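You operate a simulated robot arm through the tools that you are given. There is no shell and no other tool. Be economical: measure what you need, move in short steps, check, and stop when the job is done.

The job below is to be done with a simulated two-armed robot. You get a single attempt, and the scene is never put back.

## Task
Pick up the bottle with one hand, pass it to the other hand and put it on the right end of the white table top. Set down upright: bottle.

The check looks at the end state, three seconds after you hand in, the way a careful person would. Anything else that was tipped, shoved, dropped, spilled or broken makes it a failure.

## Robot
Two 7-joint arms with two-finger parallel grippers on one trunk, on a base that drives. Base frame: it is fixed to the floor where the robot stands at the start and does not move with it; the origin is under the middle of the robot, x ahead of it, y to its left, z up; the surface under the hand at the start is at about z = 94.5. Readings come in cm, degrees, newtons and seconds.
The left shoulder is at the start at [5, 16.8, 118.2], the right one opposite. With the tool pointing down near the work surface each hand reaches from about 20 to 66 cm from the robot's upright axis, wherever it stands, measured 20 degrees to its own side. Places, roughly: right end of the white table top [60, -70, 100]. Payload 1.57 kg a hand.
The TCP of each hand is the grasp point between the finger pads, 3 cm short of the fingertips. In the tool frame z runs along the fingers and y along their closing line. Largest opening 8 cm; finger width 1.7, thickness 1.2; the body of the gripper, 4 by 8.2 cm, starts 8 cm behind the TCP.
Orientation is told as [roll, pitch, yaw] about the base's x, y, z axes, in that order, counted from this pose: with the fingers straight down and closing along the base's y, the tool's x points along the base's -x, its y along +y and its z along -z.

## Interface
- The arms move only by the tool servo_tool. It takes "left_steps", "right_steps" or both (then of equal length, played together; a hand with none holds still); each is a list of rows, each a list of 7 numbers: the finger opening in cm, from 0 to 8, then the shift along the tool's x, y, z in units of 30 mm (1.0 is 30 mm), then the turn, a rotation vector about the tool's x, y, z in units of 6 degrees (1.0 is 6 degrees). In form: [[jaw, tx, ty, tz, rx, ry, rz], ...]. A call has 1 to 20 rows; each row shifts and turns the commanded pose from where the row before left it, along the tool's axes as they then stand. A call with a number of a shift or a turn outside -1 to 1 is refused whole. Each row takes 0.2 s and may step no farther than 5 cm and 8.6 degrees from the row before; otherwise, or with a gripper value out of range, the whole call is refused. Where a pose cannot be reached the arm comes as near as it can. A force on the tool above 40 N (or 10 N above the force at the start of the call, whichever is more), or a blocked arm, ends the call early, and 0.2 s more pass. The fingers move at their own pace (about 4.5 cm/s each) and stop on an object; they squeeze with about 38 N. The grip force told is the motor's: it shows also when the fingers shut on nothing. Time passes only in rows, and 0.2 s behind the last, so rows that do not move let the fingers close. It gives the time, the measured TCP pose, the force on the tool (base axes), the opening and the grip force at its end, in the units of the frame above (readings bear some noise), with the torque about the TCP (base axes, N m) and any sound that the robot's microphone picked up, and new pictures: "pictures" is both (left out), scene, wrist or none (wrist: the cameras of the hands that moved).
- Cameras (640 x 400 px; columns grow to the right, rows downward): "scene" is now at [12.51, -2.31, 139.66]; the picture's right is [-0.28, -0.96, 0.00], its down [-0.52, 0.15, -0.84] and it looks along [0.81, -0.23, -0.54] (base axes); focal length 280 px, centre (320, 200). "left" rides on the left gripper at [7.2, 0.7, -12.2] in its tool frame; the picture's right is [-0.09, 1.00, 0.00], its down [-0.84, -0.08, -0.54] and it looks along [-0.54, -0.05, 0.84] (tool axes); focal length 238 px, centre (320, 200). "right" rides on the right gripper at [7.2, -0.7, -12.2] in its tool frame; the picture's right is [0.09, 1.00, 0.00], its down [-0.84, 0.08, -0.54] and it looks along [-0.54, 0.05, 0.84] (tool axes); focal length 238 px, centre (320, 200). There is no depth. A picture from a camera that has moved, and an enlarged one, comes with that camera's place and axes in the base frame and with its lens.
- slide_trunk(by): slides the trunk up (or, below 0, down) by that many cm; the arms and the scene camera ride with it, the base frame stays. It gives what a move gives, with no picture.
- steer(legs): drives the robot by 1 to 6 legs, each [ahead, left, turn to the left] in cm, cm and degrees, along the robot's own axes; the way and the turn of a leg run together, so that a leg with both is an arc; at most 150 cm and 180 degrees a leg. The arms and the cameras ride along, it lands a little off, and it stops where it bumps. It gives what a move gives, and a new picture of the scene camera.
- pan_tilt(pan, tilt): turns the head with the scene camera to pan (to the left, within 80 degrees either way) and tilt (down, from -29 to 69), counted from straight ahead of the robot. It gives what a move gives, and a new picture of the scene camera.
- enlarge(camera, box): a new picture of the part [left, top, right, bottom] of that camera's present view, enlarged. No time passes.
- close_job(): hands the job in; it is judged then, once.

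Go step by step. Nothing tells you exact positions but the pictures and the camera data: compare them with the known pose of the tool, close in by small moves and look again before you grip or let go. The budget is 120 turns and 260 pictures, counting those below and the enlarged ones. Unless the task says otherwise, let go and move clear before handing in, and close with one line.

The tools are called as name(argument=value, ...) on one line, values as JSON. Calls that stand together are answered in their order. servo_tool: Moves the arms, as the interface text tells. Its arguments: {"type":"object","properties":{"left_steps":{"type":"array"},"right_steps":{"type":"array"},"pictures":{"type":"string","enum":["both","scene","wrist","none"]}},"required":[]} The other tools are called the same way: slide_trunk (by) slides the trunk up or down; steer (legs) drives the base; pan_tilt (pan, tilt) turns the head that bears the scene camera; enlarge (camera, box) takes an enlarged picture of a part of a camera's view; close_job () hands the job in.

At the start:

```text
t: 0.0
left_tcp_pos: [34.67, -3.34, 124.49]
left_tool_rot: [0.0, 0.0, 0.1]
left_contact_force: [-1.0, 0.1, -0.2]
left_ft_torque: [0.01, -0.01, 0.03]
left_gripper_width: 7.99
left_gripper_force: 0.0
right_tcp_pos: [33.0, -34.19, 124.92]
right_tool_rot: [0.0, 0.0, 0.0]
right_contact_force: [-0.3, 0.3, 0.0]
right_ft_torque: [-0.01, 0.01, 0.02]
right_gripper_width: 8.01
right_gripper_force: 0.0
trunk travel left (down, up): [-35.0, 9.3]
robot x, y, heading: [0.23, -0.05, -0.0]
head pan, tilt: [-16.1, 33.0]
```

scene: 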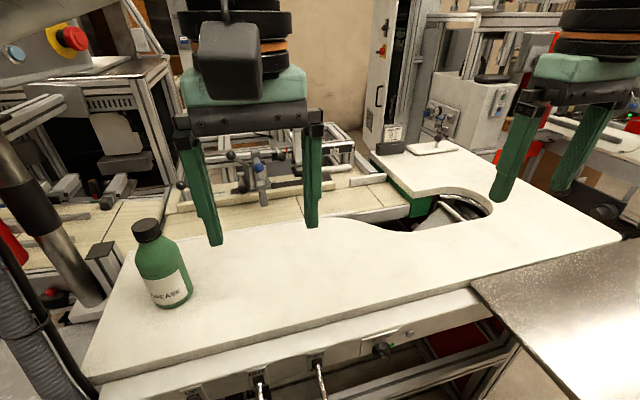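
right: 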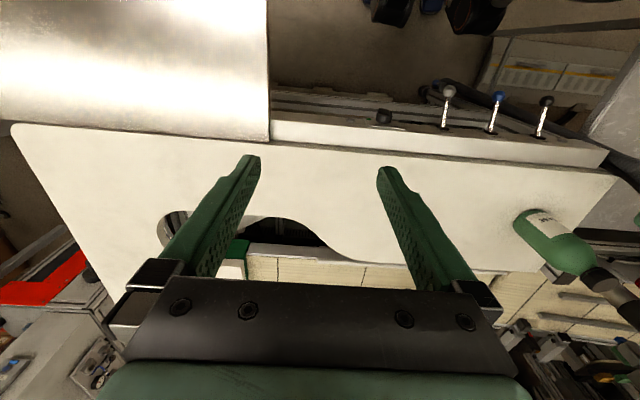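
left: 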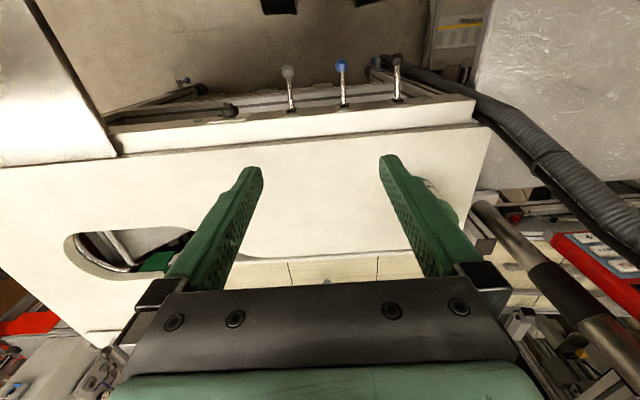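

The bottle stands near [55, 16] on the white top, and the right end of that top is far off to the right, past a steel table. I look around first to judge the room for driving.

pan_tilt(pan=-65, tilt=35)

pan_tilt(pan=-40, tilt=60)

pan_tilt(pan=10, tilt=45)

```text
t: 1.2
left_tcp_pos: [34.81, -3.37, 124.51]
left_tool_rot: [-0.1, 0.0, 0.1]
left_contact_force: [0.0, 0.1, 0.1]
left_ft_torque: [0.02, -0.01, 0.0]
left_gripper_width: 8.02
left_gripper_force: 0.1
right_tcp_pos: [32.94, -34.04, 124.79]
right_tool_rot: [-0.1, 0.0, -0.1]
right_contact_force: [-0.4, -0.4, 0.3]
right_ft_torque: [0.0, -0.02, -0.01]
right_gripper_width: 8.0
right_gripper_force: 0.2
trunk travel left (down, up): [-35.0, 9.3]
robot x, y, heading: [0.14, 0.03, -0.2]
head pan, tilt: [-65.0, 35.0]
camera scene: at [7.68, -7.82, 139.35], right [-0.91, -0.42, 0.0], down [-0.24, 0.52, -0.82], along [0.35, -0.74, -0.57], focal length 280 px, centre (320, 200)
```

scene: 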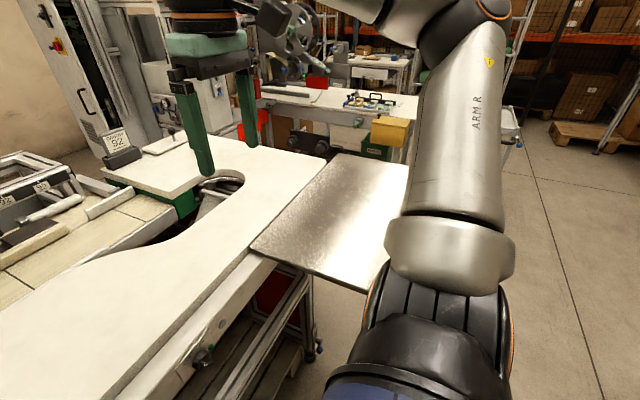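

```text
t: 2.1
left_tcp_pos: [34.53, -3.29, 124.59]
left_tool_rot: [0.2, 0.0, 0.1]
left_contact_force: [0.6, 0.4, -0.3]
left_ft_torque: [-0.02, -0.01, 0.02]
left_gripper_width: 7.98
left_gripper_force: 0.0
right_tcp_pos: [33.06, -34.09, 124.85]
right_tool_rot: [0.0, 0.0, 0.0]
right_contact_force: [-0.4, 0.1, -0.5]
right_ft_torque: [-0.01, 0.0, 0.01]
right_gripper_width: 7.98
right_gripper_force: 0.1
trunk travel left (down, up): [-35.0, 9.3]
robot x, y, heading: [-0.14, 0.1, -0.3]
head pan, tilt: [-40.0, 60.0]
camera scene: at [9.05, -4.13, 135.92], right [-0.64, -0.77, 0.0], down [-0.66, 0.56, -0.5], along [0.38, -0.32, -0.87], focal length 280 px, centre (320, 200)
```

scene: 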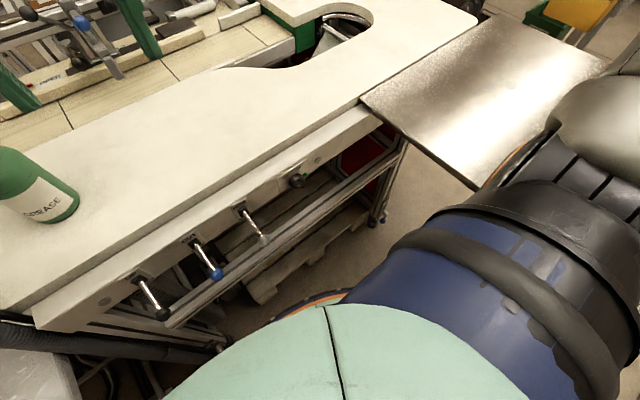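

```text
t: 3.2
left_tcp_pos: [34.58, -3.31, 124.63]
left_tool_rot: [0.0, 0.1, 0.1]
left_contact_force: [-0.2, 0.3, -0.1]
left_ft_torque: [-0.01, -0.03, 0.02]
left_gripper_width: 8.01
left_gripper_force: 0.1
right_tcp_pos: [32.98, -34.03, 124.99]
right_tool_rot: [0.0, 0.0, 0.0]
right_contact_force: [0.5, 1.0, -0.2]
right_ft_torque: [0.02, -0.03, -0.01]
right_gripper_width: 8.01
right_gripper_force: 0.0
trunk travel left (down, up): [-35.0, 9.3]
robot x, y, heading: [0.17, -0.13, 0.3]
head pan, tilt: [10.0, 45.0]
camera scene: at [11.96, 1.57, 137.86], right [0.17, -0.98, 0.0], down [-0.7, -0.12, -0.71], along [0.7, 0.12, -0.71], focal length 280 px, centre (320, 200)
```

scene: 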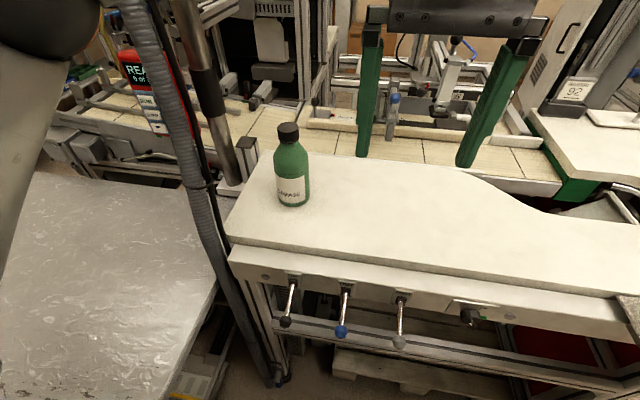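

The bottle is about 17 tall, about 7 wide, with a 4 cm cap, at about [55, 15]; a hose hangs left of it near [44, 28]. Plan: the left hand grips the body with a 45° tilted tool, the right hand takes the cap from above, then places it. First I shift the base right a little and tilt the left tool.

steer(legs=[[0, -9, 0]])

servo_tool(left_steps=[[8, 0, 0.8, 0, 0, -0.94, 0], [8, 0, 0.8, 0, 0, -0.94, 0], [8, 0, 0.8, 0, 0, -0.94, 0], [8, 0, 0.8, 0, 0, -0.94, 0], [8, 0, 0.8, 0, 0, -0.94, 0], [8, 0, 0.8, 0, 0, -0.94, 0], [8, 0, 0.8, 0, 0, -0.94, 0], [8, 0, 0.8, 0, 0, -0.94, 0], [8, 0, 0, 0, 0, 0, 0], [8, 0, 0, 0, 0, 0, 0]])

```text
t: 4.7
left_tcp_pos: [34.65, -12.34, 124.61]
left_tool_rot: [0.0, 0.0, 0.1]
left_contact_force: [0.3, -1.0, -0.1]
left_ft_torque: [0.03, -0.03, 0.02]
left_gripper_width: 8.01
left_gripper_force: 0.0
right_tcp_pos: [32.82, -43.02, 124.9]
right_tool_rot: [0.1, 0.1, -0.1]
right_contact_force: [0.0, 0.2, -0.1]
right_ft_torque: [0.02, 0.01, -0.03]
right_gripper_width: 8.0
right_gripper_force: 0.0
trunk travel left (down, up): [-35.0, 9.3]
robot x, y, heading: [-0.21, -9.28, 0.2]
head pan, tilt: [10.0, 45.0]
camera scene: at [11.95, -7.32, 137.87], right [0.17, -0.99, 0.0], down [-0.7, -0.12, -0.71], along [0.7, 0.12, -0.71], focal length 280 px, centre (320, 200)
```

scene: 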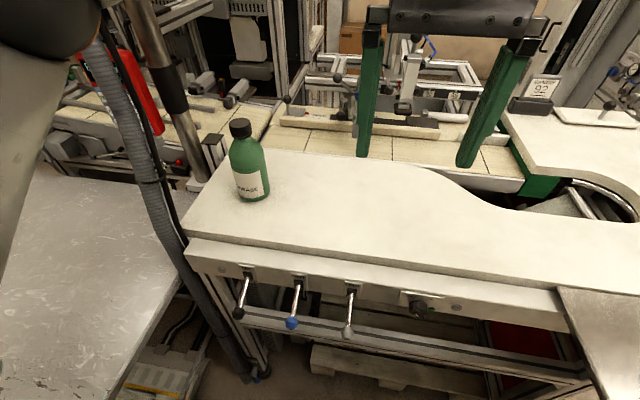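

```text
t: 6.9
left_tcp_pos: [34.74, 6.98, 124.68]
left_tool_rot: [0.0, -45.2, 0.0]
left_contact_force: [0.0, 0.4, -0.2]
left_ft_torque: [-0.01, -0.05, 0.0]
left_gripper_width: 7.98
left_gripper_force: 0.1
right_tcp_pos: [32.81, -42.88, 124.85]
right_tool_rot: [0.0, 0.1, -0.1]
right_contact_force: [-0.1, 0.3, 0.2]
right_ft_torque: [0.02, 0.0, 0.05]
right_gripper_width: 7.99
right_gripper_force: 0.0
trunk travel left (down, up): [-35.0, 9.3]
robot x, y, heading: [0.17, -8.94, 0.0]
head pan, tilt: [10.0, 45.0]
camera scene: at [11.95, -7.26, 137.87], right [0.17, -0.99, 0.0], down [-0.7, -0.12, -0.71], along [0.7, 0.12, -0.71], focal length 280 px, centre (320, 200)
camera left: at [20.96, 7.72, 128.18], right [0.07, 1.0, 0.06], down [0.21, -0.08, 0.98], along [0.98, -0.05, -0.21], focal length 238 px, centre (320, 200)
```

scene: 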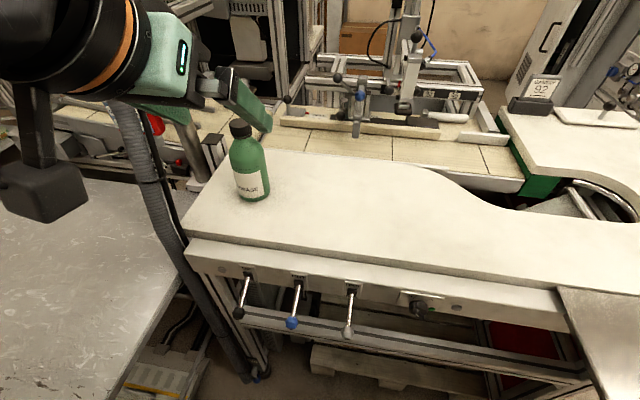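
left: 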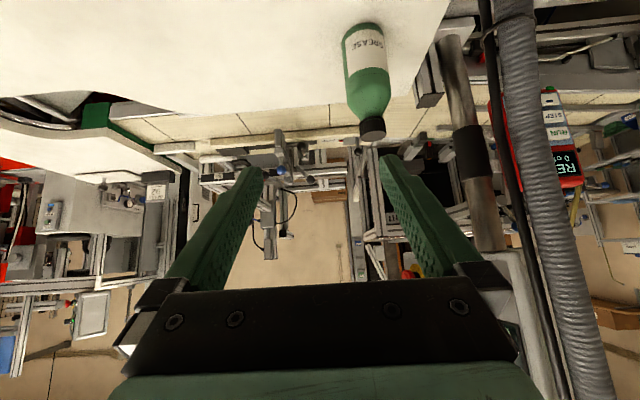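

The cap triangulates to about [54.1, 14.5, 111.3]. I stage the left hand about 15 cm back along its finger line.

servo_tool(left_steps=[[8, 0.126, 0.422, 0.78, 0, 0, 0], [8, 0.126, 0.422, 0.78, 0, 0, 0], [8, 0.126, 0.422, 0.78, 0, 0, 0], [8, 0.126, 0.422, 0.78, 0, 0, 0], [8, 0.126, 0.422, 0.78, 0, 0, 0], [8, 0.126, 0.422, 0.78, 0, 0, 0], [8, 0, 0, 0, 0, 0, 0]])

```text
t: 8.5
left_tcp_pos: [43.04, 14.77, 113.13]
left_tool_rot: [0.0, -45.2, 0.0]
left_contact_force: [-0.3, 0.1, -1.1]
left_ft_torque: [0.0, -0.01, -0.01]
left_gripper_width: 7.98
left_gripper_force: 0.1
right_tcp_pos: [32.8, -42.88, 124.77]
right_tool_rot: [0.0, 0.0, -0.1]
right_contact_force: [-0.1, 0.4, -0.2]
right_ft_torque: [0.02, -0.04, 0.0]
right_gripper_width: 8.0
right_gripper_force: 0.1
trunk travel left (down, up): [-35.0, 9.3]
robot x, y, heading: [-0.11, -8.76, -0.0]
head pan, tilt: [10.0, 45.0]
camera scene: at [11.95, -7.3, 137.87], right [0.17, -0.99, 0.0], down [-0.7, -0.12, -0.71], along [0.7, 0.12, -0.71], focal length 280 px, centre (320, 200)
camera left: at [29.27, 15.47, 116.67], right [0.07, 1.0, 0.06], down [0.21, -0.08, 0.98], along [0.98, -0.05, -0.21], focal length 238 px, centre (320, 200)
```

scene: 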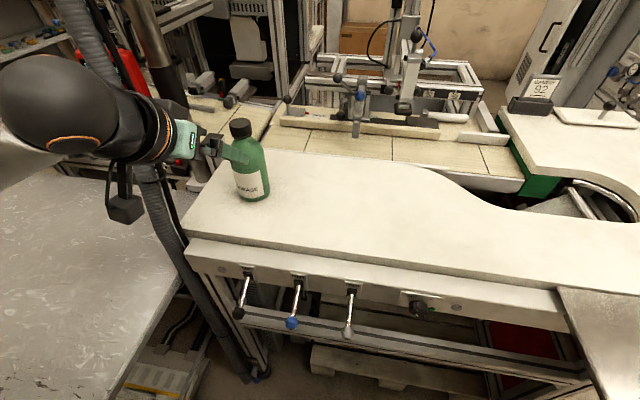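
left: 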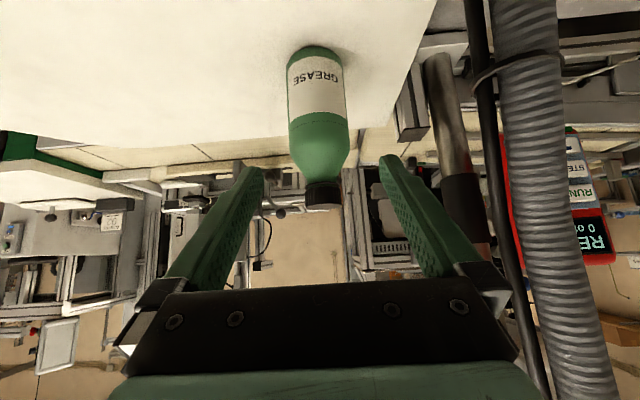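

Alignment looks centred (body about 6.7 wide, y about 14.7). Advancing 10 cm along the fingers, then checking.

servo_tool(left_steps=[[8, 0, 0, 0.7, 0, 0, 0], [8, 0, 0, 0.7, 0, 0, 0], [8, 0, 0, 0.7, 0, 0, 0], [8, 0, 0, 0.7, 0, 0, 0], [8, 0, 0, 0.6, 0, 0, 0], [8, 0, 0, 0, 0, 0, 0]])

```text
t: 9.9
left_tcp_pos: [50.32, 14.57, 105.93]
left_tool_rot: [-0.1, -45.0, 0.0]
left_contact_force: [-0.3, 0.1, 0.6]
left_ft_torque: [-0.01, 0.01, -0.01]
left_gripper_width: 8.0
left_gripper_force: 0.1
right_tcp_pos: [32.99, -42.94, 124.89]
right_tool_rot: [0.0, 0.0, -0.1]
right_contact_force: [0.4, 0.3, -0.5]
right_ft_torque: [0.04, 0.0, 0.02]
right_gripper_width: 8.0
right_gripper_force: 0.1
trunk travel left (down, up): [-35.0, 9.3]
robot x, y, heading: [-0.59, -8.75, 0.1]
head pan, tilt: [10.0, 45.0]
camera scene: at [11.94, -7.28, 137.87], right [0.17, -0.99, 0.0], down [-0.7, -0.12, -0.71], along [0.7, 0.12, -0.71], focal length 280 px, centre (320, 200)
camera left: at [36.67, 15.28, 109.41], right [0.07, 1.0, 0.06], down [0.21, -0.08, 0.98], along [0.98, -0.05, -0.21], focal length 238 px, centre (320, 200)
```

scene: 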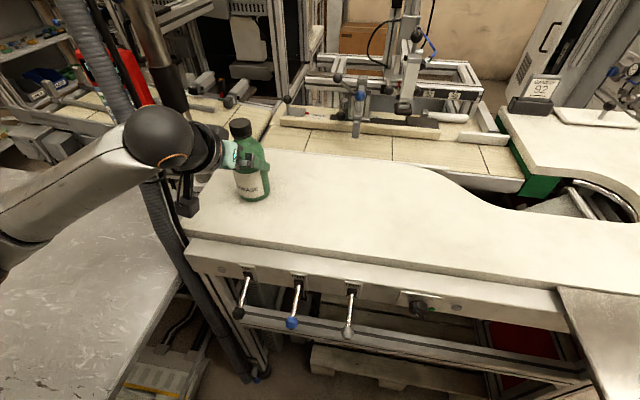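
left: 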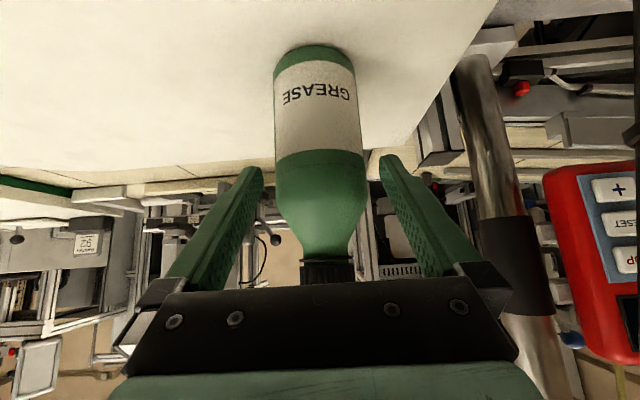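

Bottle centred between the fingers. Advancing the last 5.5 cm.

servo_tool(left_steps=[[8, 0, 0, 0.6, 0, 0, 0], [8, 0, 0, 0.6, 0, 0, 0], [8, 0, 0, 0.6, 0, 0, 0], [8, 0, 0, 0, 0, 0, 0]])

enlarge(camera="scene", box=[120, 80, 340, 220])

```text
t: 10.9
left_tcp_pos: [54.2, 14.52, 102.11]
left_tool_rot: [-0.1, -45.1, 0.0]
left_contact_force: [-0.3, 1.3, 0.4]
left_ft_torque: [-0.03, -0.01, -0.05]
left_gripper_width: 8.01
left_gripper_force: 0.1
right_tcp_pos: [32.83, -43.02, 124.86]
right_tool_rot: [0.0, 0.1, -0.1]
right_contact_force: [-0.3, -1.5, -1.2]
right_ft_torque: [0.0, 0.03, 0.0]
right_gripper_width: 8.01
right_gripper_force: 0.2
trunk travel left (down, up): [-35.0, 9.3]
robot x, y, heading: [0.21, -8.55, -0.2]
head pan, tilt: [10.0, 45.0]
camera scene: at [11.94, -7.28, 137.87], right [0.17, -0.99, 0.0], down [-0.7, -0.12, -0.71], along [0.7, 0.12, -0.71], focal length 280 px, centre (320, 200)
camera left: at [40.43, 15.29, 105.65], right [0.07, 1.0, 0.06], down [0.21, -0.08, 0.98], along [0.98, -0.05, -0.21], focal length 238 px, centre (320, 200)
```

scene: 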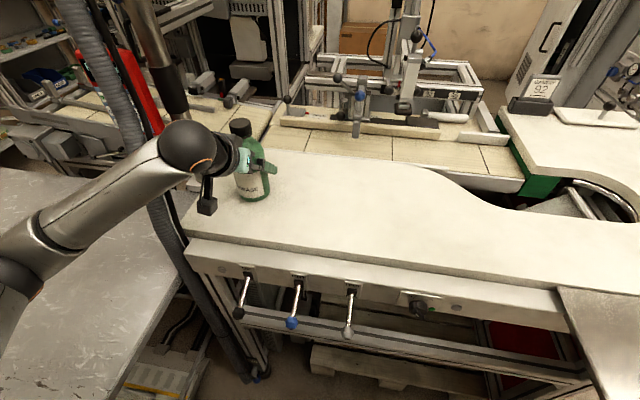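
left: 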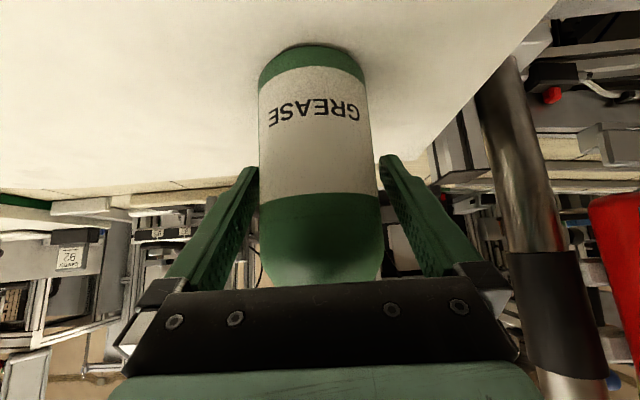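

```text
2.86 times, centred on (230, 150) of scene
camera zoom: at [11.94, -7.28, 137.87], right [0.17, -0.99, 0.0], down [-0.7, -0.12, -0.71], along [0.7, 0.12, -0.71], focal length 802 px, centre (577, 343)
```

zoom: 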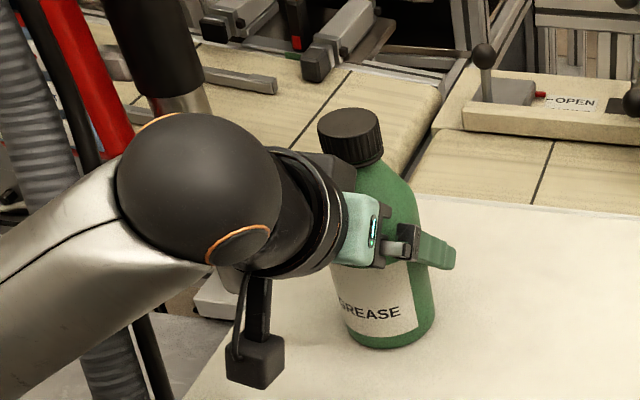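

The fingers straddle the body. Closing.

servo_tool(left_steps=[[0, 0, 0, 0, 0, 0, 0], [0, 0, 0, 0, 0, 0, 0], [0, 0, 0, 0, 0, 0, 0], [0, 0, 0, 0, 0, 0, 0]])

```text
t: 11.9
left_tcp_pos: [54.13, 14.58, 102.13]
left_tool_rot: [-0.1, -45.2, 0.0]
left_contact_force: [0.5, -0.8, 0.8]
left_ft_torque: [-0.05, -0.08, 0.0]
left_gripper_width: 6.68
left_gripper_force: 38.2
right_tcp_pos: [33.05, -42.92, 124.81]
right_tool_rot: [0.0, 0.0, 0.0]
right_contact_force: [-0.2, -0.1, 0.2]
right_ft_torque: [0.0, 0.0, -0.03]
right_gripper_width: 8.02
right_gripper_force: 0.1
trunk travel left (down, up): [-35.0, 9.3]
robot x, y, heading: [-0.07, -8.81, -0.2]
head pan, tilt: [10.0, 45.0]
camera scene: at [11.97, -7.28, 137.86], right [0.17, -0.99, 0.0], down [-0.7, -0.12, -0.71], along [0.7, 0.12, -0.71], focal length 280 px, centre (320, 200)
camera left: at [40.42, 15.27, 105.66], right [0.07, 1.0, 0.06], down [0.21, -0.08, 0.98], along [0.98, -0.05, -0.21], focal length 238 px, centre (320, 200)
```

scene: 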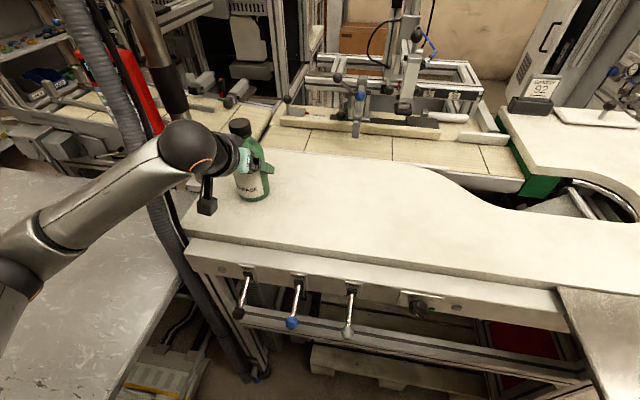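
left: 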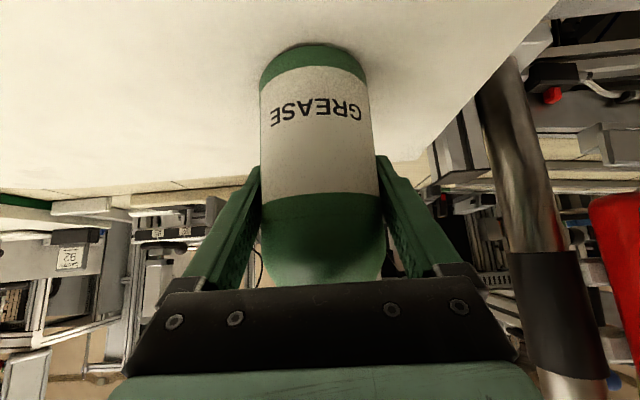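

Gripped at 6.7 cm. Lifting straight up 12 cm.

servo_tool(left_steps=[[0, -0.3, 0, -0.3, 0, 0, 0], [0, -0.5, 0, -0.5, 0, 0, 0], [0, -0.5, 0, -0.5, 0, 0, 0], [0, -0.5, 0, -0.5, 0, 0, 0], [0, -0.5, 0, -0.5, 0, 0, 0], [0, -0.5, 0, -0.5, 0, 0, 0], [0, 0, 0, 0, 0, 0, 0]])

```text
t: 13.5
left_tcp_pos: [53.99, 14.85, 113.93]
left_tool_rot: [-0.1, -45.1, 0.0]
left_contact_force: [-0.7, -0.9, -3.6]
left_ft_torque: [-0.01, -0.03, 0.02]
left_gripper_width: 6.69
left_gripper_force: 38.0
right_tcp_pos: [32.91, -42.91, 124.96]
right_tool_rot: [0.0, 0.0, -0.1]
right_contact_force: [-0.4, -0.4, 0.2]
right_ft_torque: [0.02, 0.0, 0.0]
right_gripper_width: 7.98
right_gripper_force: 0.0
trunk travel left (down, up): [-35.0, 9.3]
robot x, y, heading: [-0.18, -9.03, -0.0]
head pan, tilt: [10.0, 45.0]
camera scene: at [11.99, -7.25, 137.86], right [0.17, -0.99, 0.0], down [-0.7, -0.12, -0.71], along [0.7, 0.12, -0.71], focal length 280 px, centre (320, 200)
camera left: at [40.32, 15.45, 117.48], right [0.07, 1.0, 0.06], down [0.21, -0.08, 0.98], along [0.98, -0.05, -0.21], focal length 238 px, centre (320, 200)
```

scene: 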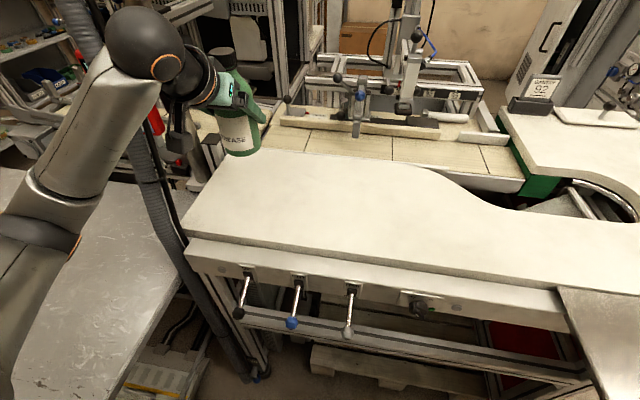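
left: 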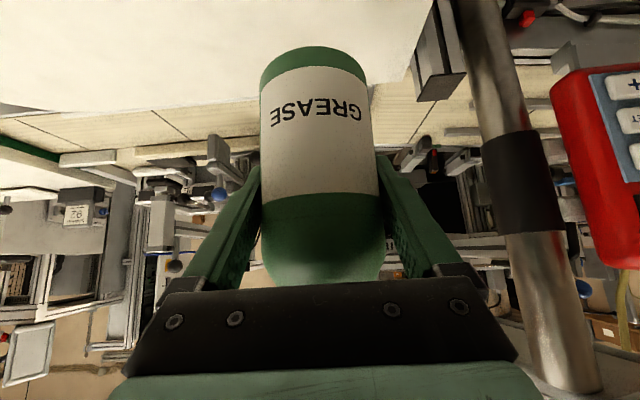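

Bottle is held upright, about 0.35 kg. Now I move it to the middle in front of the robot, then yaw the left hand so it comes from the left side.

servo_tool(left_steps=[[0, 0.19, -0.5, -0.19, 0, 0, 0], [0, 0.19, -0.97, -0.19, 0, 0, 0], [0, 0.19, -0.97, -0.19, 0, 0, 0], [0, 0.19, -0.97, -0.19, 0, 0, 0], [0, 0.19, -0.97, -0.19, 0, 0, 0], [0, 0.19, -0.97, -0.19, 0, 0, 0], [0, 0.19, -0.97, -0.19, 0, 0, 0], [0, 0.19, -0.97, -0.19, 0, 0, 0], [0, 0.19, -0.97, -0.19, 0, 0, 0], [0, 0.19, -0.9, -0.19, 0, 0, 0], [0, 0, -0.5, 0, 0, 0, 0], [0, 0, 0, 0, 0, 0, 0]], pictures="none")

servo_tool(left_steps=[[0, 0, 0, 0, 1, 0, 1], [0, 0, 0, 0, 1, 0, 1], [0, 0, 0, 0, 1, 0, 1], [0, 0, 0, 0, 1, 0, 1], [0, 0, 0, 0, 1, 0, 1], [0, 0, 0, 0, 1, 0, 1], [0, 0, 0, 0, 1, 0, 1], [0, 0, 0, 0, 0, 0, 0]], pictures="scene")

```text
t: 16.1
left_tcp_pos: [45.77, -14.62, 113.94]
left_tool_rot: [0.0, -45.2, 0.1]
left_contact_force: [-0.1, 0.8, -2.9]
left_ft_torque: [0.01, 0.01, 0.0]
left_gripper_width: 6.66
left_gripper_force: 37.5
right_tcp_pos: [32.85, -42.89, 124.92]
right_tool_rot: [0.0, 0.0, -0.1]
right_contact_force: [0.6, -0.4, 0.1]
right_ft_torque: [-0.01, -0.03, 0.02]
right_gripper_width: 7.98
right_gripper_force: 0.1
trunk travel left (down, up): [-35.0, 9.3]
robot x, y, heading: [-0.06, -9.11, -0.2]
head pan, tilt: [10.0, 45.0]
```

```text
t: 17.9
left_tcp_pos: [46.04, -14.36, 113.98]
left_tool_rot: [0.1, -45.1, -59.6]
left_contact_force: [0.1, -0.1, -3.6]
left_ft_torque: [-0.01, 0.01, 0.01]
left_gripper_width: 6.68
left_gripper_force: 38.0
right_tcp_pos: [32.83, -42.9, 124.91]
right_tool_rot: [-0.1, 0.1, -0.1]
right_contact_force: [0.2, 0.7, -0.4]
right_ft_torque: [-0.05, 0.02, -0.01]
right_gripper_width: 7.99
right_gripper_force: 0.1
trunk travel left (down, up): [-35.0, 9.3]
robot x, y, heading: [-0.03, -9.03, -0.1]
head pan, tilt: [10.0, 45.0]
camera scene: at [11.97, -7.29, 137.86], right [0.17, -0.99, 0.0], down [-0.7, -0.12, -0.71], along [0.7, 0.12, -0.71], focal length 280 px, centre (320, 200)
```

scene: 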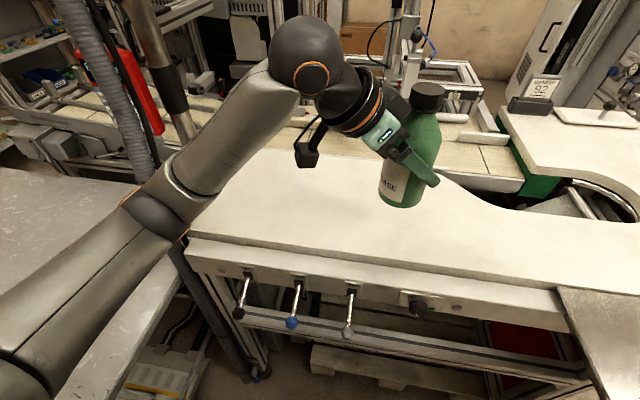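

The bottle hangs at [46, -14.4], cap top near z = 123.5. Now I raise the right hand and give it a 30° tilt and 30° yaw.

servo_tool(right_steps=[[8, 0, 0, -0.9, 0, 0, 0], [8, 0, 0, -0.9, 0, 0, 0], [8, 0, 0, -0.9, 0, 0, 0], [8, 0, 0, 0, 0, -1, 0], [8, 0, 0, 0, 0, -1, 0], [8, 0, 0, 0, 0, -1, 0], [8, 0, 0, 0, 0, -1, 0], [8, 0, 0, 0, 0, -1, 0], [8, 0, 0, 0, -0.5, 0, -0.866], [8, 0, 0, 0, -0.5, 0, -0.866], [8, 0, 0, 0, -0.5, 0, -0.866], [8, 0, 0, 0, -0.5, 0, -0.866], [8, 0, 0, 0, -0.5, 0, -0.866], [8, 0, 0, 0, 0, 0, 0]])

pan_tilt(pan=-15, tilt=35)

```text
t: 20.9
left_tcp_pos: [45.82, -14.22, 113.98]
left_tool_rot: [0.1, -45.2, -59.5]
left_contact_force: [0.3, -0.1, -2.4]
left_ft_torque: [-0.01, -0.02, -0.03]
left_gripper_width: 6.67
left_gripper_force: 38.1
right_tcp_pos: [32.95, -42.97, 133.02]
right_tool_rot: [0.0, -30.1, 29.9]
right_contact_force: [-0.3, 0.2, -0.2]
right_ft_torque: [0.01, 0.02, 0.01]
right_gripper_width: 8.0
right_gripper_force: 0.1
trunk travel left (down, up): [-35.0, 9.3]
robot x, y, heading: [0.12, -8.79, -0.1]
head pan, tilt: [10.0, 45.0]
camera scene: at [11.93, -7.25, 137.87], right [0.17, -0.99, 0.0], down [-0.7, -0.12, -0.71], along [0.7, 0.12, -0.71], focal length 280 px, centre (320, 200)
camera right: at [22.63, -49.81, 140.01], right [-0.57, 0.82, -0.05], down [0.35, 0.29, 0.89], along [0.74, 0.49, -0.46], focal length 238 px, centre (320, 200)
```

scene: 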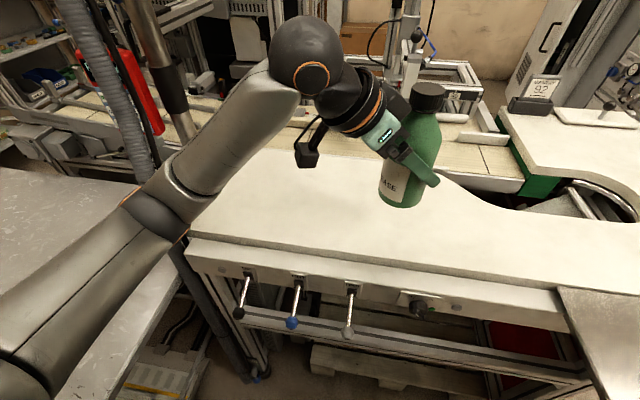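
right: 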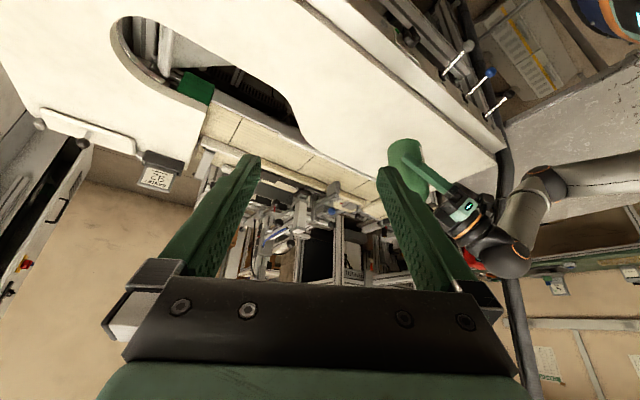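

```text
t: 21.8
left_tcp_pos: [45.93, -14.44, 114.0]
left_tool_rot: [0.1, -45.1, -59.5]
left_contact_force: [-0.1, -0.1, -2.1]
left_ft_torque: [0.0, 0.01, 0.03]
left_gripper_width: 6.69
left_gripper_force: 38.0
right_tcp_pos: [32.9, -43.0, 132.94]
right_tool_rot: [0.0, -29.9, 30.0]
right_contact_force: [-0.4, -0.3, 0.8]
right_ft_torque: [0.01, 0.04, -0.03]
right_gripper_width: 7.99
right_gripper_force: 0.1
trunk travel left (down, up): [-35.0, 9.3]
robot x, y, heading: [0.04, -9.01, 0.0]
head pan, tilt: [-15.0, 35.0]
camera scene: at [12.48, -10.97, 139.34], right [-0.26, -0.97, 0.0], down [-0.55, 0.15, -0.82], along [0.79, -0.21, -0.57], focal length 280 px, centre (320, 200)
```

scene: 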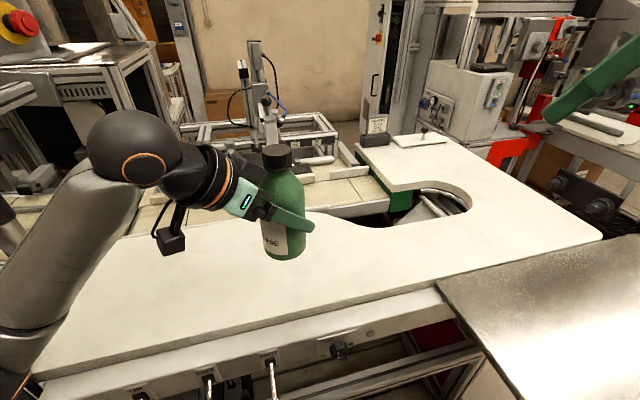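

Cap confirmed near [46, -14.3, 122]. Moving the right hand to a standoff 10 cm back along its fingers.

servo_tool(right_steps=[[8, -0.696, 0.759, 0.498, 0, 0, 0], [8, -0.696, 0.759, 0.498, 0, 0, 0], [8, -0.696, 0.759, 0.498, 0, 0, 0], [8, -0.696, 0.759, 0.498, 0, 0, 0], [8, -0.696, 0.759, 0.498, 0, 0, 0], [8, -0.696, 0.759, 0.498, 0, 0, 0], [8, -0.696, 0.759, 0.498, 0, 0, 0], [8, -0.696, 0.759, 0.498, 0, 0, 0], [8, 0, 0, 0, 0, 0, 0]])

```text
t: 23.8
left_tcp_pos: [45.8, -14.38, 113.87]
left_tool_rot: [0.1, -45.1, -59.5]
left_contact_force: [0.2, -0.3, -3.7]
left_ft_torque: [0.02, 0.01, 0.01]
left_gripper_width: 6.69
left_gripper_force: 38.1
right_tcp_pos: [41.85, -17.75, 131.34]
right_tool_rot: [0.1, -30.2, 29.6]
right_contact_force: [1.3, 0.3, -1.1]
right_ft_torque: [0.04, 0.0, 0.0]
right_gripper_width: 7.98
right_gripper_force: 0.1
right hand out of reach, approached as far as the arm can: row 8
trunk travel left (down, up): [-35.0, 9.3]
robot x, y, heading: [0.31, -8.57, -0.0]
head pan, tilt: [-15.0, 35.0]
camera scene: at [12.34, -10.96, 139.36], right [-0.26, -0.97, 0.0], down [-0.55, 0.15, -0.82], along [0.79, -0.21, -0.57], focal length 280 px, centre (320, 200)
camera right: at [31.53, -24.57, 138.31], right [-0.56, 0.83, -0.05], down [0.35, 0.29, 0.89], along [0.75, 0.48, -0.46], focal length 238 px, centre (320, 200)
```

scene: 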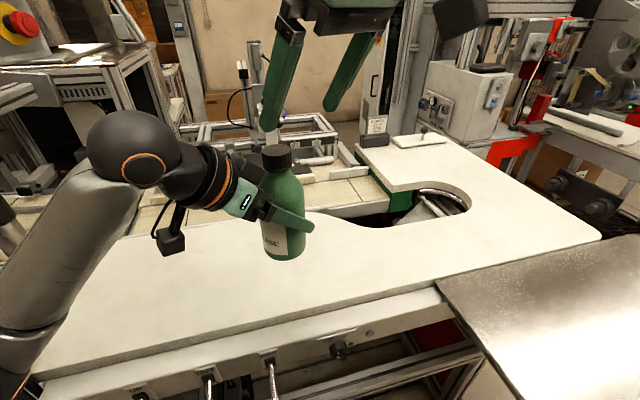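
right: 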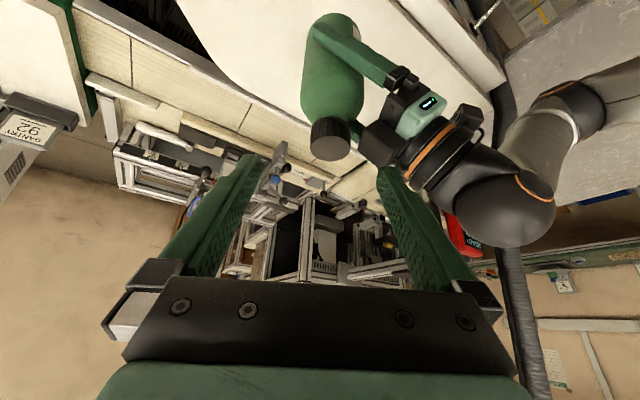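

The right arm ran to its reach limit there, so I shift both hands about 9 cm to the right together.

servo_tool(right_steps=[[8, 0.353, -0.665, -0.25, 0, 0, 0], [8, 0.353, -0.665, -0.25, 0, 0, 0], [8, 0.353, -0.665, -0.25, 0, 0, 0], [8, 0.353, -0.665, -0.25, 0, 0, 0], [8, 0, 0, 0, 0, 0, 0]], left_steps=[[0, -0.4275, -0.4525, 0.4275, 0, 0, 0], [0, -0.4275, -0.4525, 0.4275, 0, 0, 0], [0, -0.4275, -0.4525, 0.4275, 0, 0, 0], [0, -0.4275, -0.4525, 0.4275, 0, 0, 0], [0, 0, 0, 0, 0, 0, 0]])

```text
t: 25.0
left_tcp_pos: [44.86, -23.44, 113.91]
left_tool_rot: [0.1, -45.2, -59.5]
left_contact_force: [-0.3, 0.0, -4.1]
left_ft_torque: [-0.01, -0.02, -0.01]
left_gripper_width: 6.67
left_gripper_force: 37.5
right_tcp_pos: [41.5, -27.19, 131.67]
right_tool_rot: [0.0, -30.0, 29.8]
right_contact_force: [-0.2, -0.4, -0.3]
right_ft_torque: [-0.03, -0.02, -0.01]
right_gripper_width: 7.98
right_gripper_force: 0.1
trunk travel left (down, up): [-35.0, 9.3]
robot x, y, heading: [0.34, -8.6, 0.0]
head pan, tilt: [-15.0, 35.0]
camera scene: at [12.48, -10.93, 139.34], right [-0.26, -0.97, 0.0], down [-0.55, 0.15, -0.82], along [0.79, -0.21, -0.57], focal length 280 px, centre (320, 200)
camera right: at [31.18, -34.03, 138.69], right [-0.57, 0.82, -0.05], down [0.35, 0.29, 0.89], along [0.74, 0.49, -0.46], focal length 238 px, centre (320, 200)
camera left: at [38.47, -11.24, 117.41], right [0.89, 0.45, 0.07], down [0.04, -0.22, 0.98], along [0.45, -0.87, -0.21], focal length 238 px, centre (320, 200)
```

scene: 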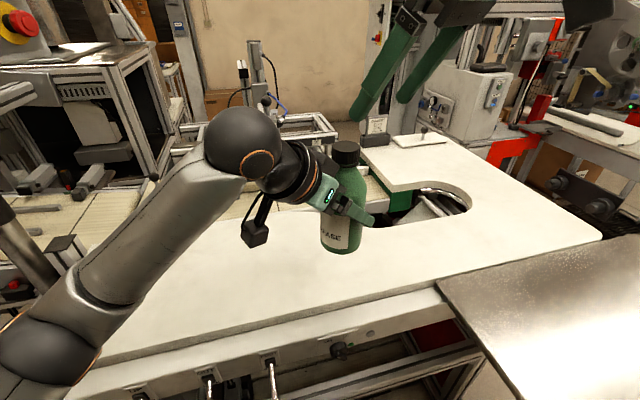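
right: 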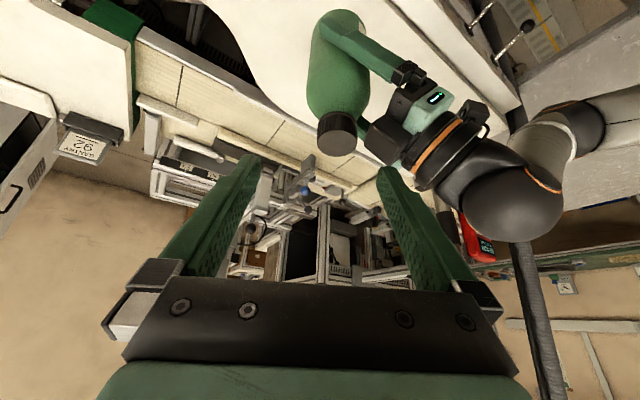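
left: 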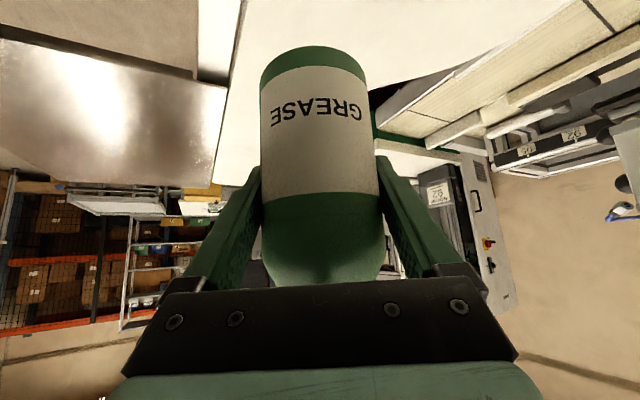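

The cap position agrees at [44.9, -23.4], but with this yaw one right finger would meet the left palm. I back the right hand off, bring it vertical, and yaw it to -60° so its fingers close across the left hand's line.

servo_tool(right_steps=[[8, 0, 0, -1, 0, 0, 0], [8, 0, 0, -1, 0, 0, 0], [8, 0, 0, -1, 0, 0, 0], [8, 0, 0, 0, 0, 1, 0], [8, 0, 0, 0, 0, 1, 0], [8, 0, 0, 0, 0, 1, 0], [8, 0, 0, 0, 0, 1, 0], [8, 0, 0, 0, 0, 1, 0], [8, 0, 0, 0, 0, 0, 1], [8, 0, 0, 0, 0, 0, 1], [8, 0, 0, 0, 0, 0, 1], [8, 0, 0, 0, 0, 0, 1], [8, 0, 0, 0, 0, 0, 1], [8, 0, 0, 0, 0, 0, 0]], pictures="none")

servo_tool(right_steps=[[8, 0, 0, 0, 0, 0, 1], [8, 0, 0, 0, 0, 0, 1], [8, 0, 0, 0, 0, 0, 1], [8, 0, 0, 0, 0, 0, 1], [8, 0, 0, 0, 0, 0, 1], [8, 0, 0, 0, 0, 0, 1], [8, 0, 0, 0, 0, 0, 1], [8, 0, 0, 0, 0, 0, 1], [8, 0, 0, 0, 0, 0, 1], [8, 0, 0, 0, 0, 0, 1], [8, 0, 0, 0, 0, 0, 0]])

```text
t: 28.0
left_tcp_pos: [44.9, -23.43, 113.8]
left_tool_rot: [0.1, -45.0, -59.6]
left_contact_force: [-0.4, 0.3, -2.6]
left_ft_torque: [-0.02, 0.0, -0.07]
left_gripper_width: 6.67
left_gripper_force: 38.5
right_tcp_pos: [34.95, -31.24, 134.21]
right_tool_rot: [0.2, 0.0, -0.2]
right_contact_force: [-0.3, -0.2, -0.4]
right_ft_torque: [0.03, -0.02, 0.0]
right_gripper_width: 7.99
right_gripper_force: 0.2
right hand out of reach, approached as far as the arm can: row 6, 7, 8
trunk travel left (down, up): [-35.0, 9.3]
robot x, y, heading: [0.35, -8.77, 0.1]
head pan, tilt: [-15.0, 35.0]
```

```text
t: 30.4
left_tcp_pos: [44.85, -23.36, 113.86]
left_tool_rot: [0.1, -45.0, -59.5]
left_contact_force: [0.0, -0.1, -3.5]
left_ft_torque: [0.01, 0.0, 0.0]
left_gripper_width: 6.68
left_gripper_force: 38.4
right_tcp_pos: [34.97, -31.35, 134.16]
right_tool_rot: [0.2, 0.1, -60.2]
right_contact_force: [0.2, -0.1, -0.3]
right_ft_torque: [-0.02, 0.0, 0.03]
right_gripper_width: 8.01
right_gripper_force: 0.1
trunk travel left (down, up): [-35.0, 9.3]
robot x, y, heading: [0.28, -8.67, -0.2]
head pan, tilt: [-15.0, 35.0]
camera scene: at [12.47, -10.98, 139.34], right [-0.26, -0.97, 0.0], down [-0.55, 0.15, -0.82], along [0.79, -0.21, -0.57], focal length 280 px, centre (320, 200)
camera right: at [30.93, -25.58, 146.47], right [0.82, 0.57, 0.0], down [0.48, -0.69, 0.54], along [0.31, -0.44, -0.84], focal length 238 px, centre (320, 200)
```

scene: 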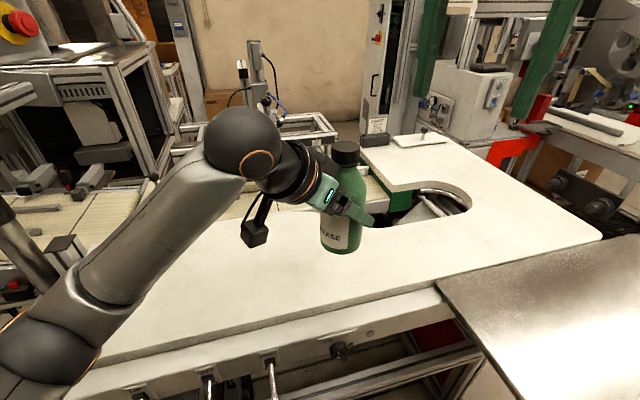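
right: 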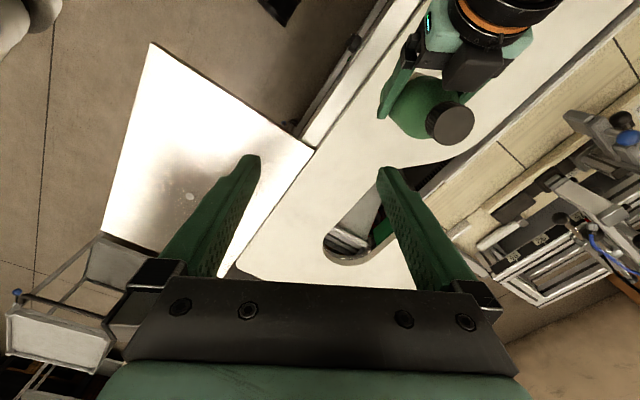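

The right hand is now vertical. I ease its yaw to -30°, which keeps its camera away from the left hand, and move above the cap.

servo_tool(right_steps=[[8, 0, 0, 0, 0, 0, -1], [8, 0, 0, 0, 0, 0, -1], [8, 0, 0, 0, 0, 0, -1], [8, 0, 0, 0, 0, 0, -1], [8, 0, 0, 0, 0, 0, -1], [8, -0.307, 0.789, 0.2, 0, 0, 0], [8, -0.307, 0.789, 0.2, 0, 0, 0], [8, -0.307, 0.789, 0.2, 0, 0, 0], [8, -0.307, 0.789, 0.2, 0, 0, 0], [8, -0.307, 0.789, 0.2, 0, 0, 0], [8, 0, 0, 0, 0, 0, 0]])

```text
t: 32.8
left_tcp_pos: [44.85, -23.49, 113.8]
left_tool_rot: [0.0, -45.0, -59.5]
left_contact_force: [0.0, 0.2, -3.7]
left_ft_torque: [0.0, 0.01, 0.01]
left_gripper_width: 6.7
left_gripper_force: 38.0
right_tcp_pos: [41.18, -27.37, 127.0]
right_tool_rot: [0.2, 0.0, -30.2]
right_contact_force: [-0.8, -0.1, -0.7]
right_ft_torque: [0.0, 0.01, -0.02]
right_gripper_width: 7.99
right_gripper_force: 0.0
right hand out of reach, approached as far as the arm can: row 6, 7, 8, 9, 10
trunk travel left (down, up): [-35.0, 9.3]
robot x, y, heading: [-0.04, -8.71, -0.1]
head pan, tilt: [-15.0, 35.0]
camera scene: at [12.43, -10.97, 139.35], right [-0.26, -0.97, 0.0], down [-0.55, 0.15, -0.82], along [0.79, -0.21, -0.57], focal length 280 px, centre (320, 200)
camera right: at [34.69, -24.55, 139.3], right [0.42, 0.91, 0.0], down [0.76, -0.35, 0.54], along [0.49, -0.23, -0.84], focal length 238 px, centre (320, 200)
```

scene: 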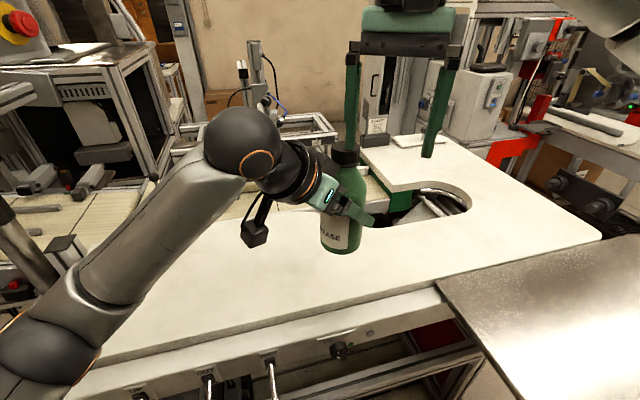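
right: 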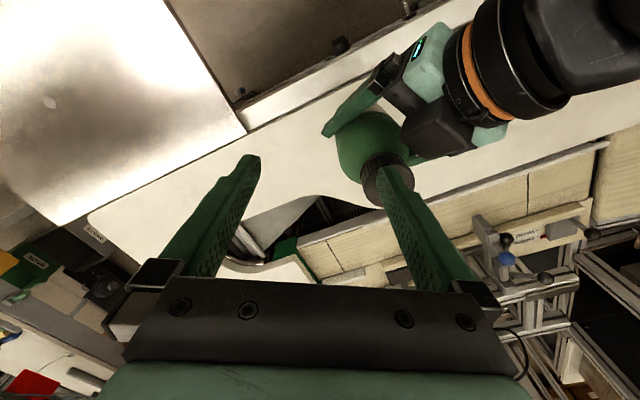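

The arm can't reach that high with a vertical tool. I pull the right hand away sideways and lower the bottle 8 cm, which still leaves about 4 cm above the table.

servo_tool(right_steps=[[8, 0, -0.7, 0, 0, 0, 0], [8, 0, -0.7, 0, 0, 0, 0], [8, 0, 0, 0, 0, 0, 0], [8, 0, 0, 0, 0, 0, 0], [8, 0, 0, 0, 0, 0, 0], [8, 0, 0, 0, 0, 0, 0], [8, 0, 0, 0, 0, 0, 0]], left_steps=[[0, 0, 0, 0, 0, 0, 0], [0, 0, 0, 0, 0, 0, 0], [0, 0.47, 0, 0.47, 0, 0, 0], [0, 0.47, 0, 0.47, 0, 0, 0], [0, 0.47, 0, 0.47, 0, 0, 0], [0, 0.47, 0, 0.47, 0, 0, 0], [0, 0, 0, 0, 0, 0, 0]])

```text
t: 34.4
left_tcp_pos: [44.96, -23.45, 105.86]
left_tool_rot: [0.2, -45.1, -59.6]
left_contact_force: [-0.2, -0.5, -3.7]
left_ft_torque: [-0.01, 0.0, 0.02]
left_gripper_width: 6.67
left_gripper_force: 38.2
right_tcp_pos: [39.22, -31.11, 127.11]
right_tool_rot: [0.1, 0.0, -30.1]
right_contact_force: [-0.5, -0.3, 0.0]
right_ft_torque: [0.02, 0.02, -0.01]
right_gripper_width: 8.0
right_gripper_force: 0.0
trunk travel left (down, up): [-35.0, 9.3]
robot x, y, heading: [-0.12, -8.93, -0.2]
head pan, tilt: [-15.0, 35.0]
camera scene: at [12.47, -10.98, 139.34], right [-0.26, -0.97, 0.0], down [-0.55, 0.15, -0.82], along [0.79, -0.21, -0.57], focal length 280 px, centre (320, 200)
camera right: at [32.76, -28.11, 139.31], right [0.42, 0.91, 0.0], down [0.76, -0.35, 0.54], along [0.49, -0.23, -0.84], focal length 238 px, centre (320, 200)
camera left: at [38.47, -11.24, 109.46], right [0.89, 0.45, 0.07], down [0.04, -0.22, 0.98], along [0.45, -0.87, -0.21], focal length 238 px, centre (320, 200)
```

scene: 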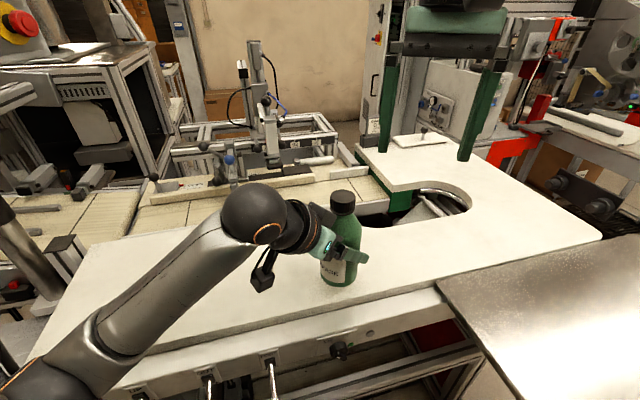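
right: 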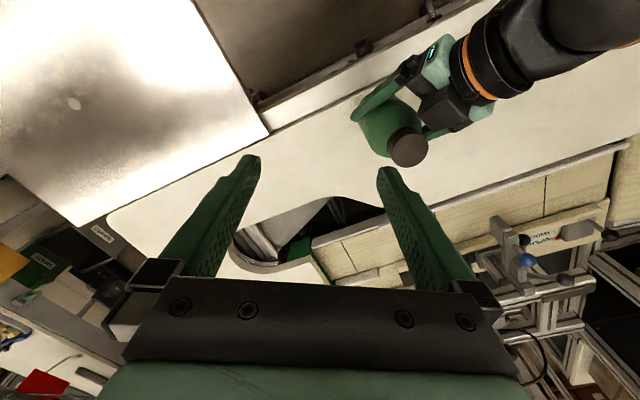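
left: 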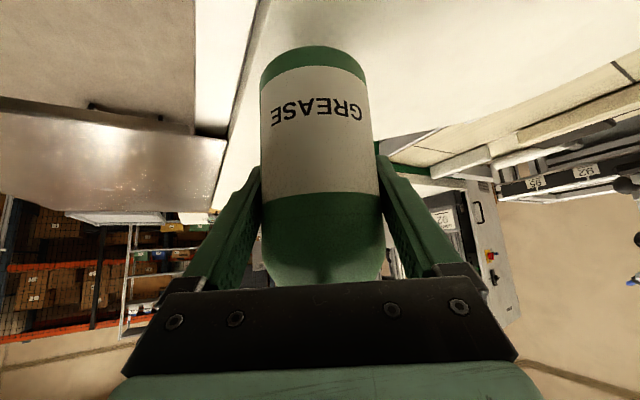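

Cap top is now at about [45, -23.5, 115.6]. Moving the right hand above it at z = 121.5.

servo_tool(right_steps=[[8, -0.092, 0.79, 0.467, 0, 0, 0], [8, -0.092, 0.79, 0.467, 0, 0, 0], [8, -0.092, 0.79, 0.467, 0, 0, 0], [8, -0.092, 0.79, 0.467, 0, 0, 0], [8, 0, 0, 0, 0, 0, 0]])

enlarge(camera="scene", box=[200, 100, 440, 300])

```text
t: 35.6
left_tcp_pos: [44.78, -23.48, 105.97]
left_tool_rot: [0.1, -45.1, -59.6]
left_contact_force: [0.3, 0.8, -3.3]
left_ft_torque: [-0.02, 0.01, 0.02]
left_gripper_width: 6.68
left_gripper_force: 38.2
right_tcp_pos: [43.13, -25.84, 121.51]
right_tool_rot: [0.0, -0.1, -30.0]
right_contact_force: [1.0, 0.6, -0.1]
right_ft_torque: [0.0, -0.02, 0.0]
right_gripper_width: 7.98
right_gripper_force: 0.0
right hand out of reach, approached as far as the arm can: row 3, 4
trunk travel left (down, up): [-35.0, 9.3]
robot x, y, heading: [-0.07, -8.77, -0.2]
head pan, tilt: [-15.0, 35.0]
camera scene: at [12.46, -10.98, 139.35], right [-0.26, -0.97, 0.0], down [-0.55, 0.15, -0.82], along [0.79, -0.21, -0.57], focal length 280 px, centre (320, 200)
camera right: at [36.67, -22.84, 133.72], right [0.42, 0.91, 0.0], down [0.76, -0.35, 0.54], along [0.49, -0.23, -0.84], focal length 238 px, centre (320, 200)
```

scene: 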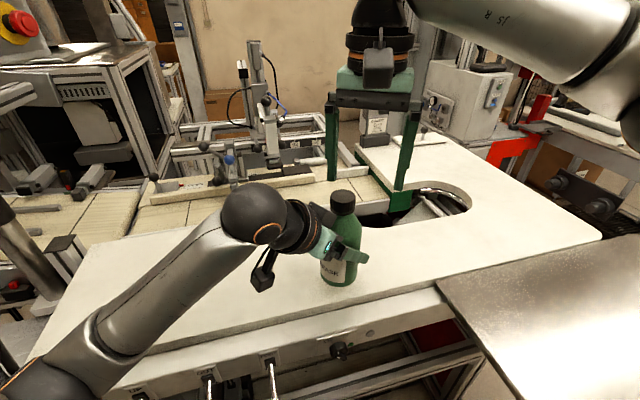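
right: 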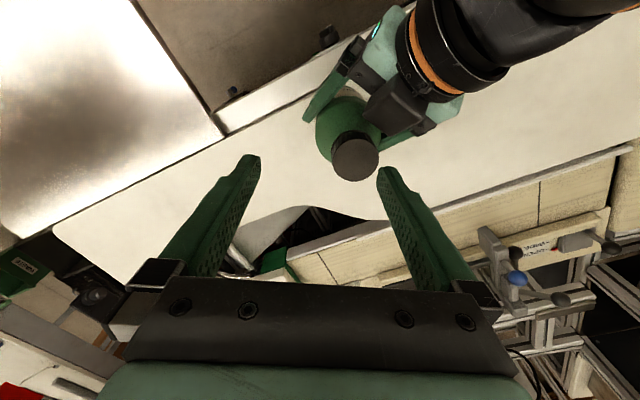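

```text
2.00 times, centred on (320, 200) of scene
camera zoom: at [12.46, -10.98, 139.35], right [-0.26, -0.97, 0.0], down [-0.55, 0.15, -0.82], along [0.79, -0.21, -0.57], focal length 561 px, centre (320, 200)
```

zoom: 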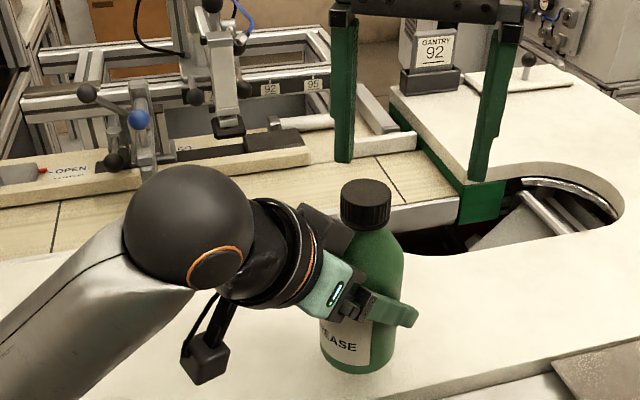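

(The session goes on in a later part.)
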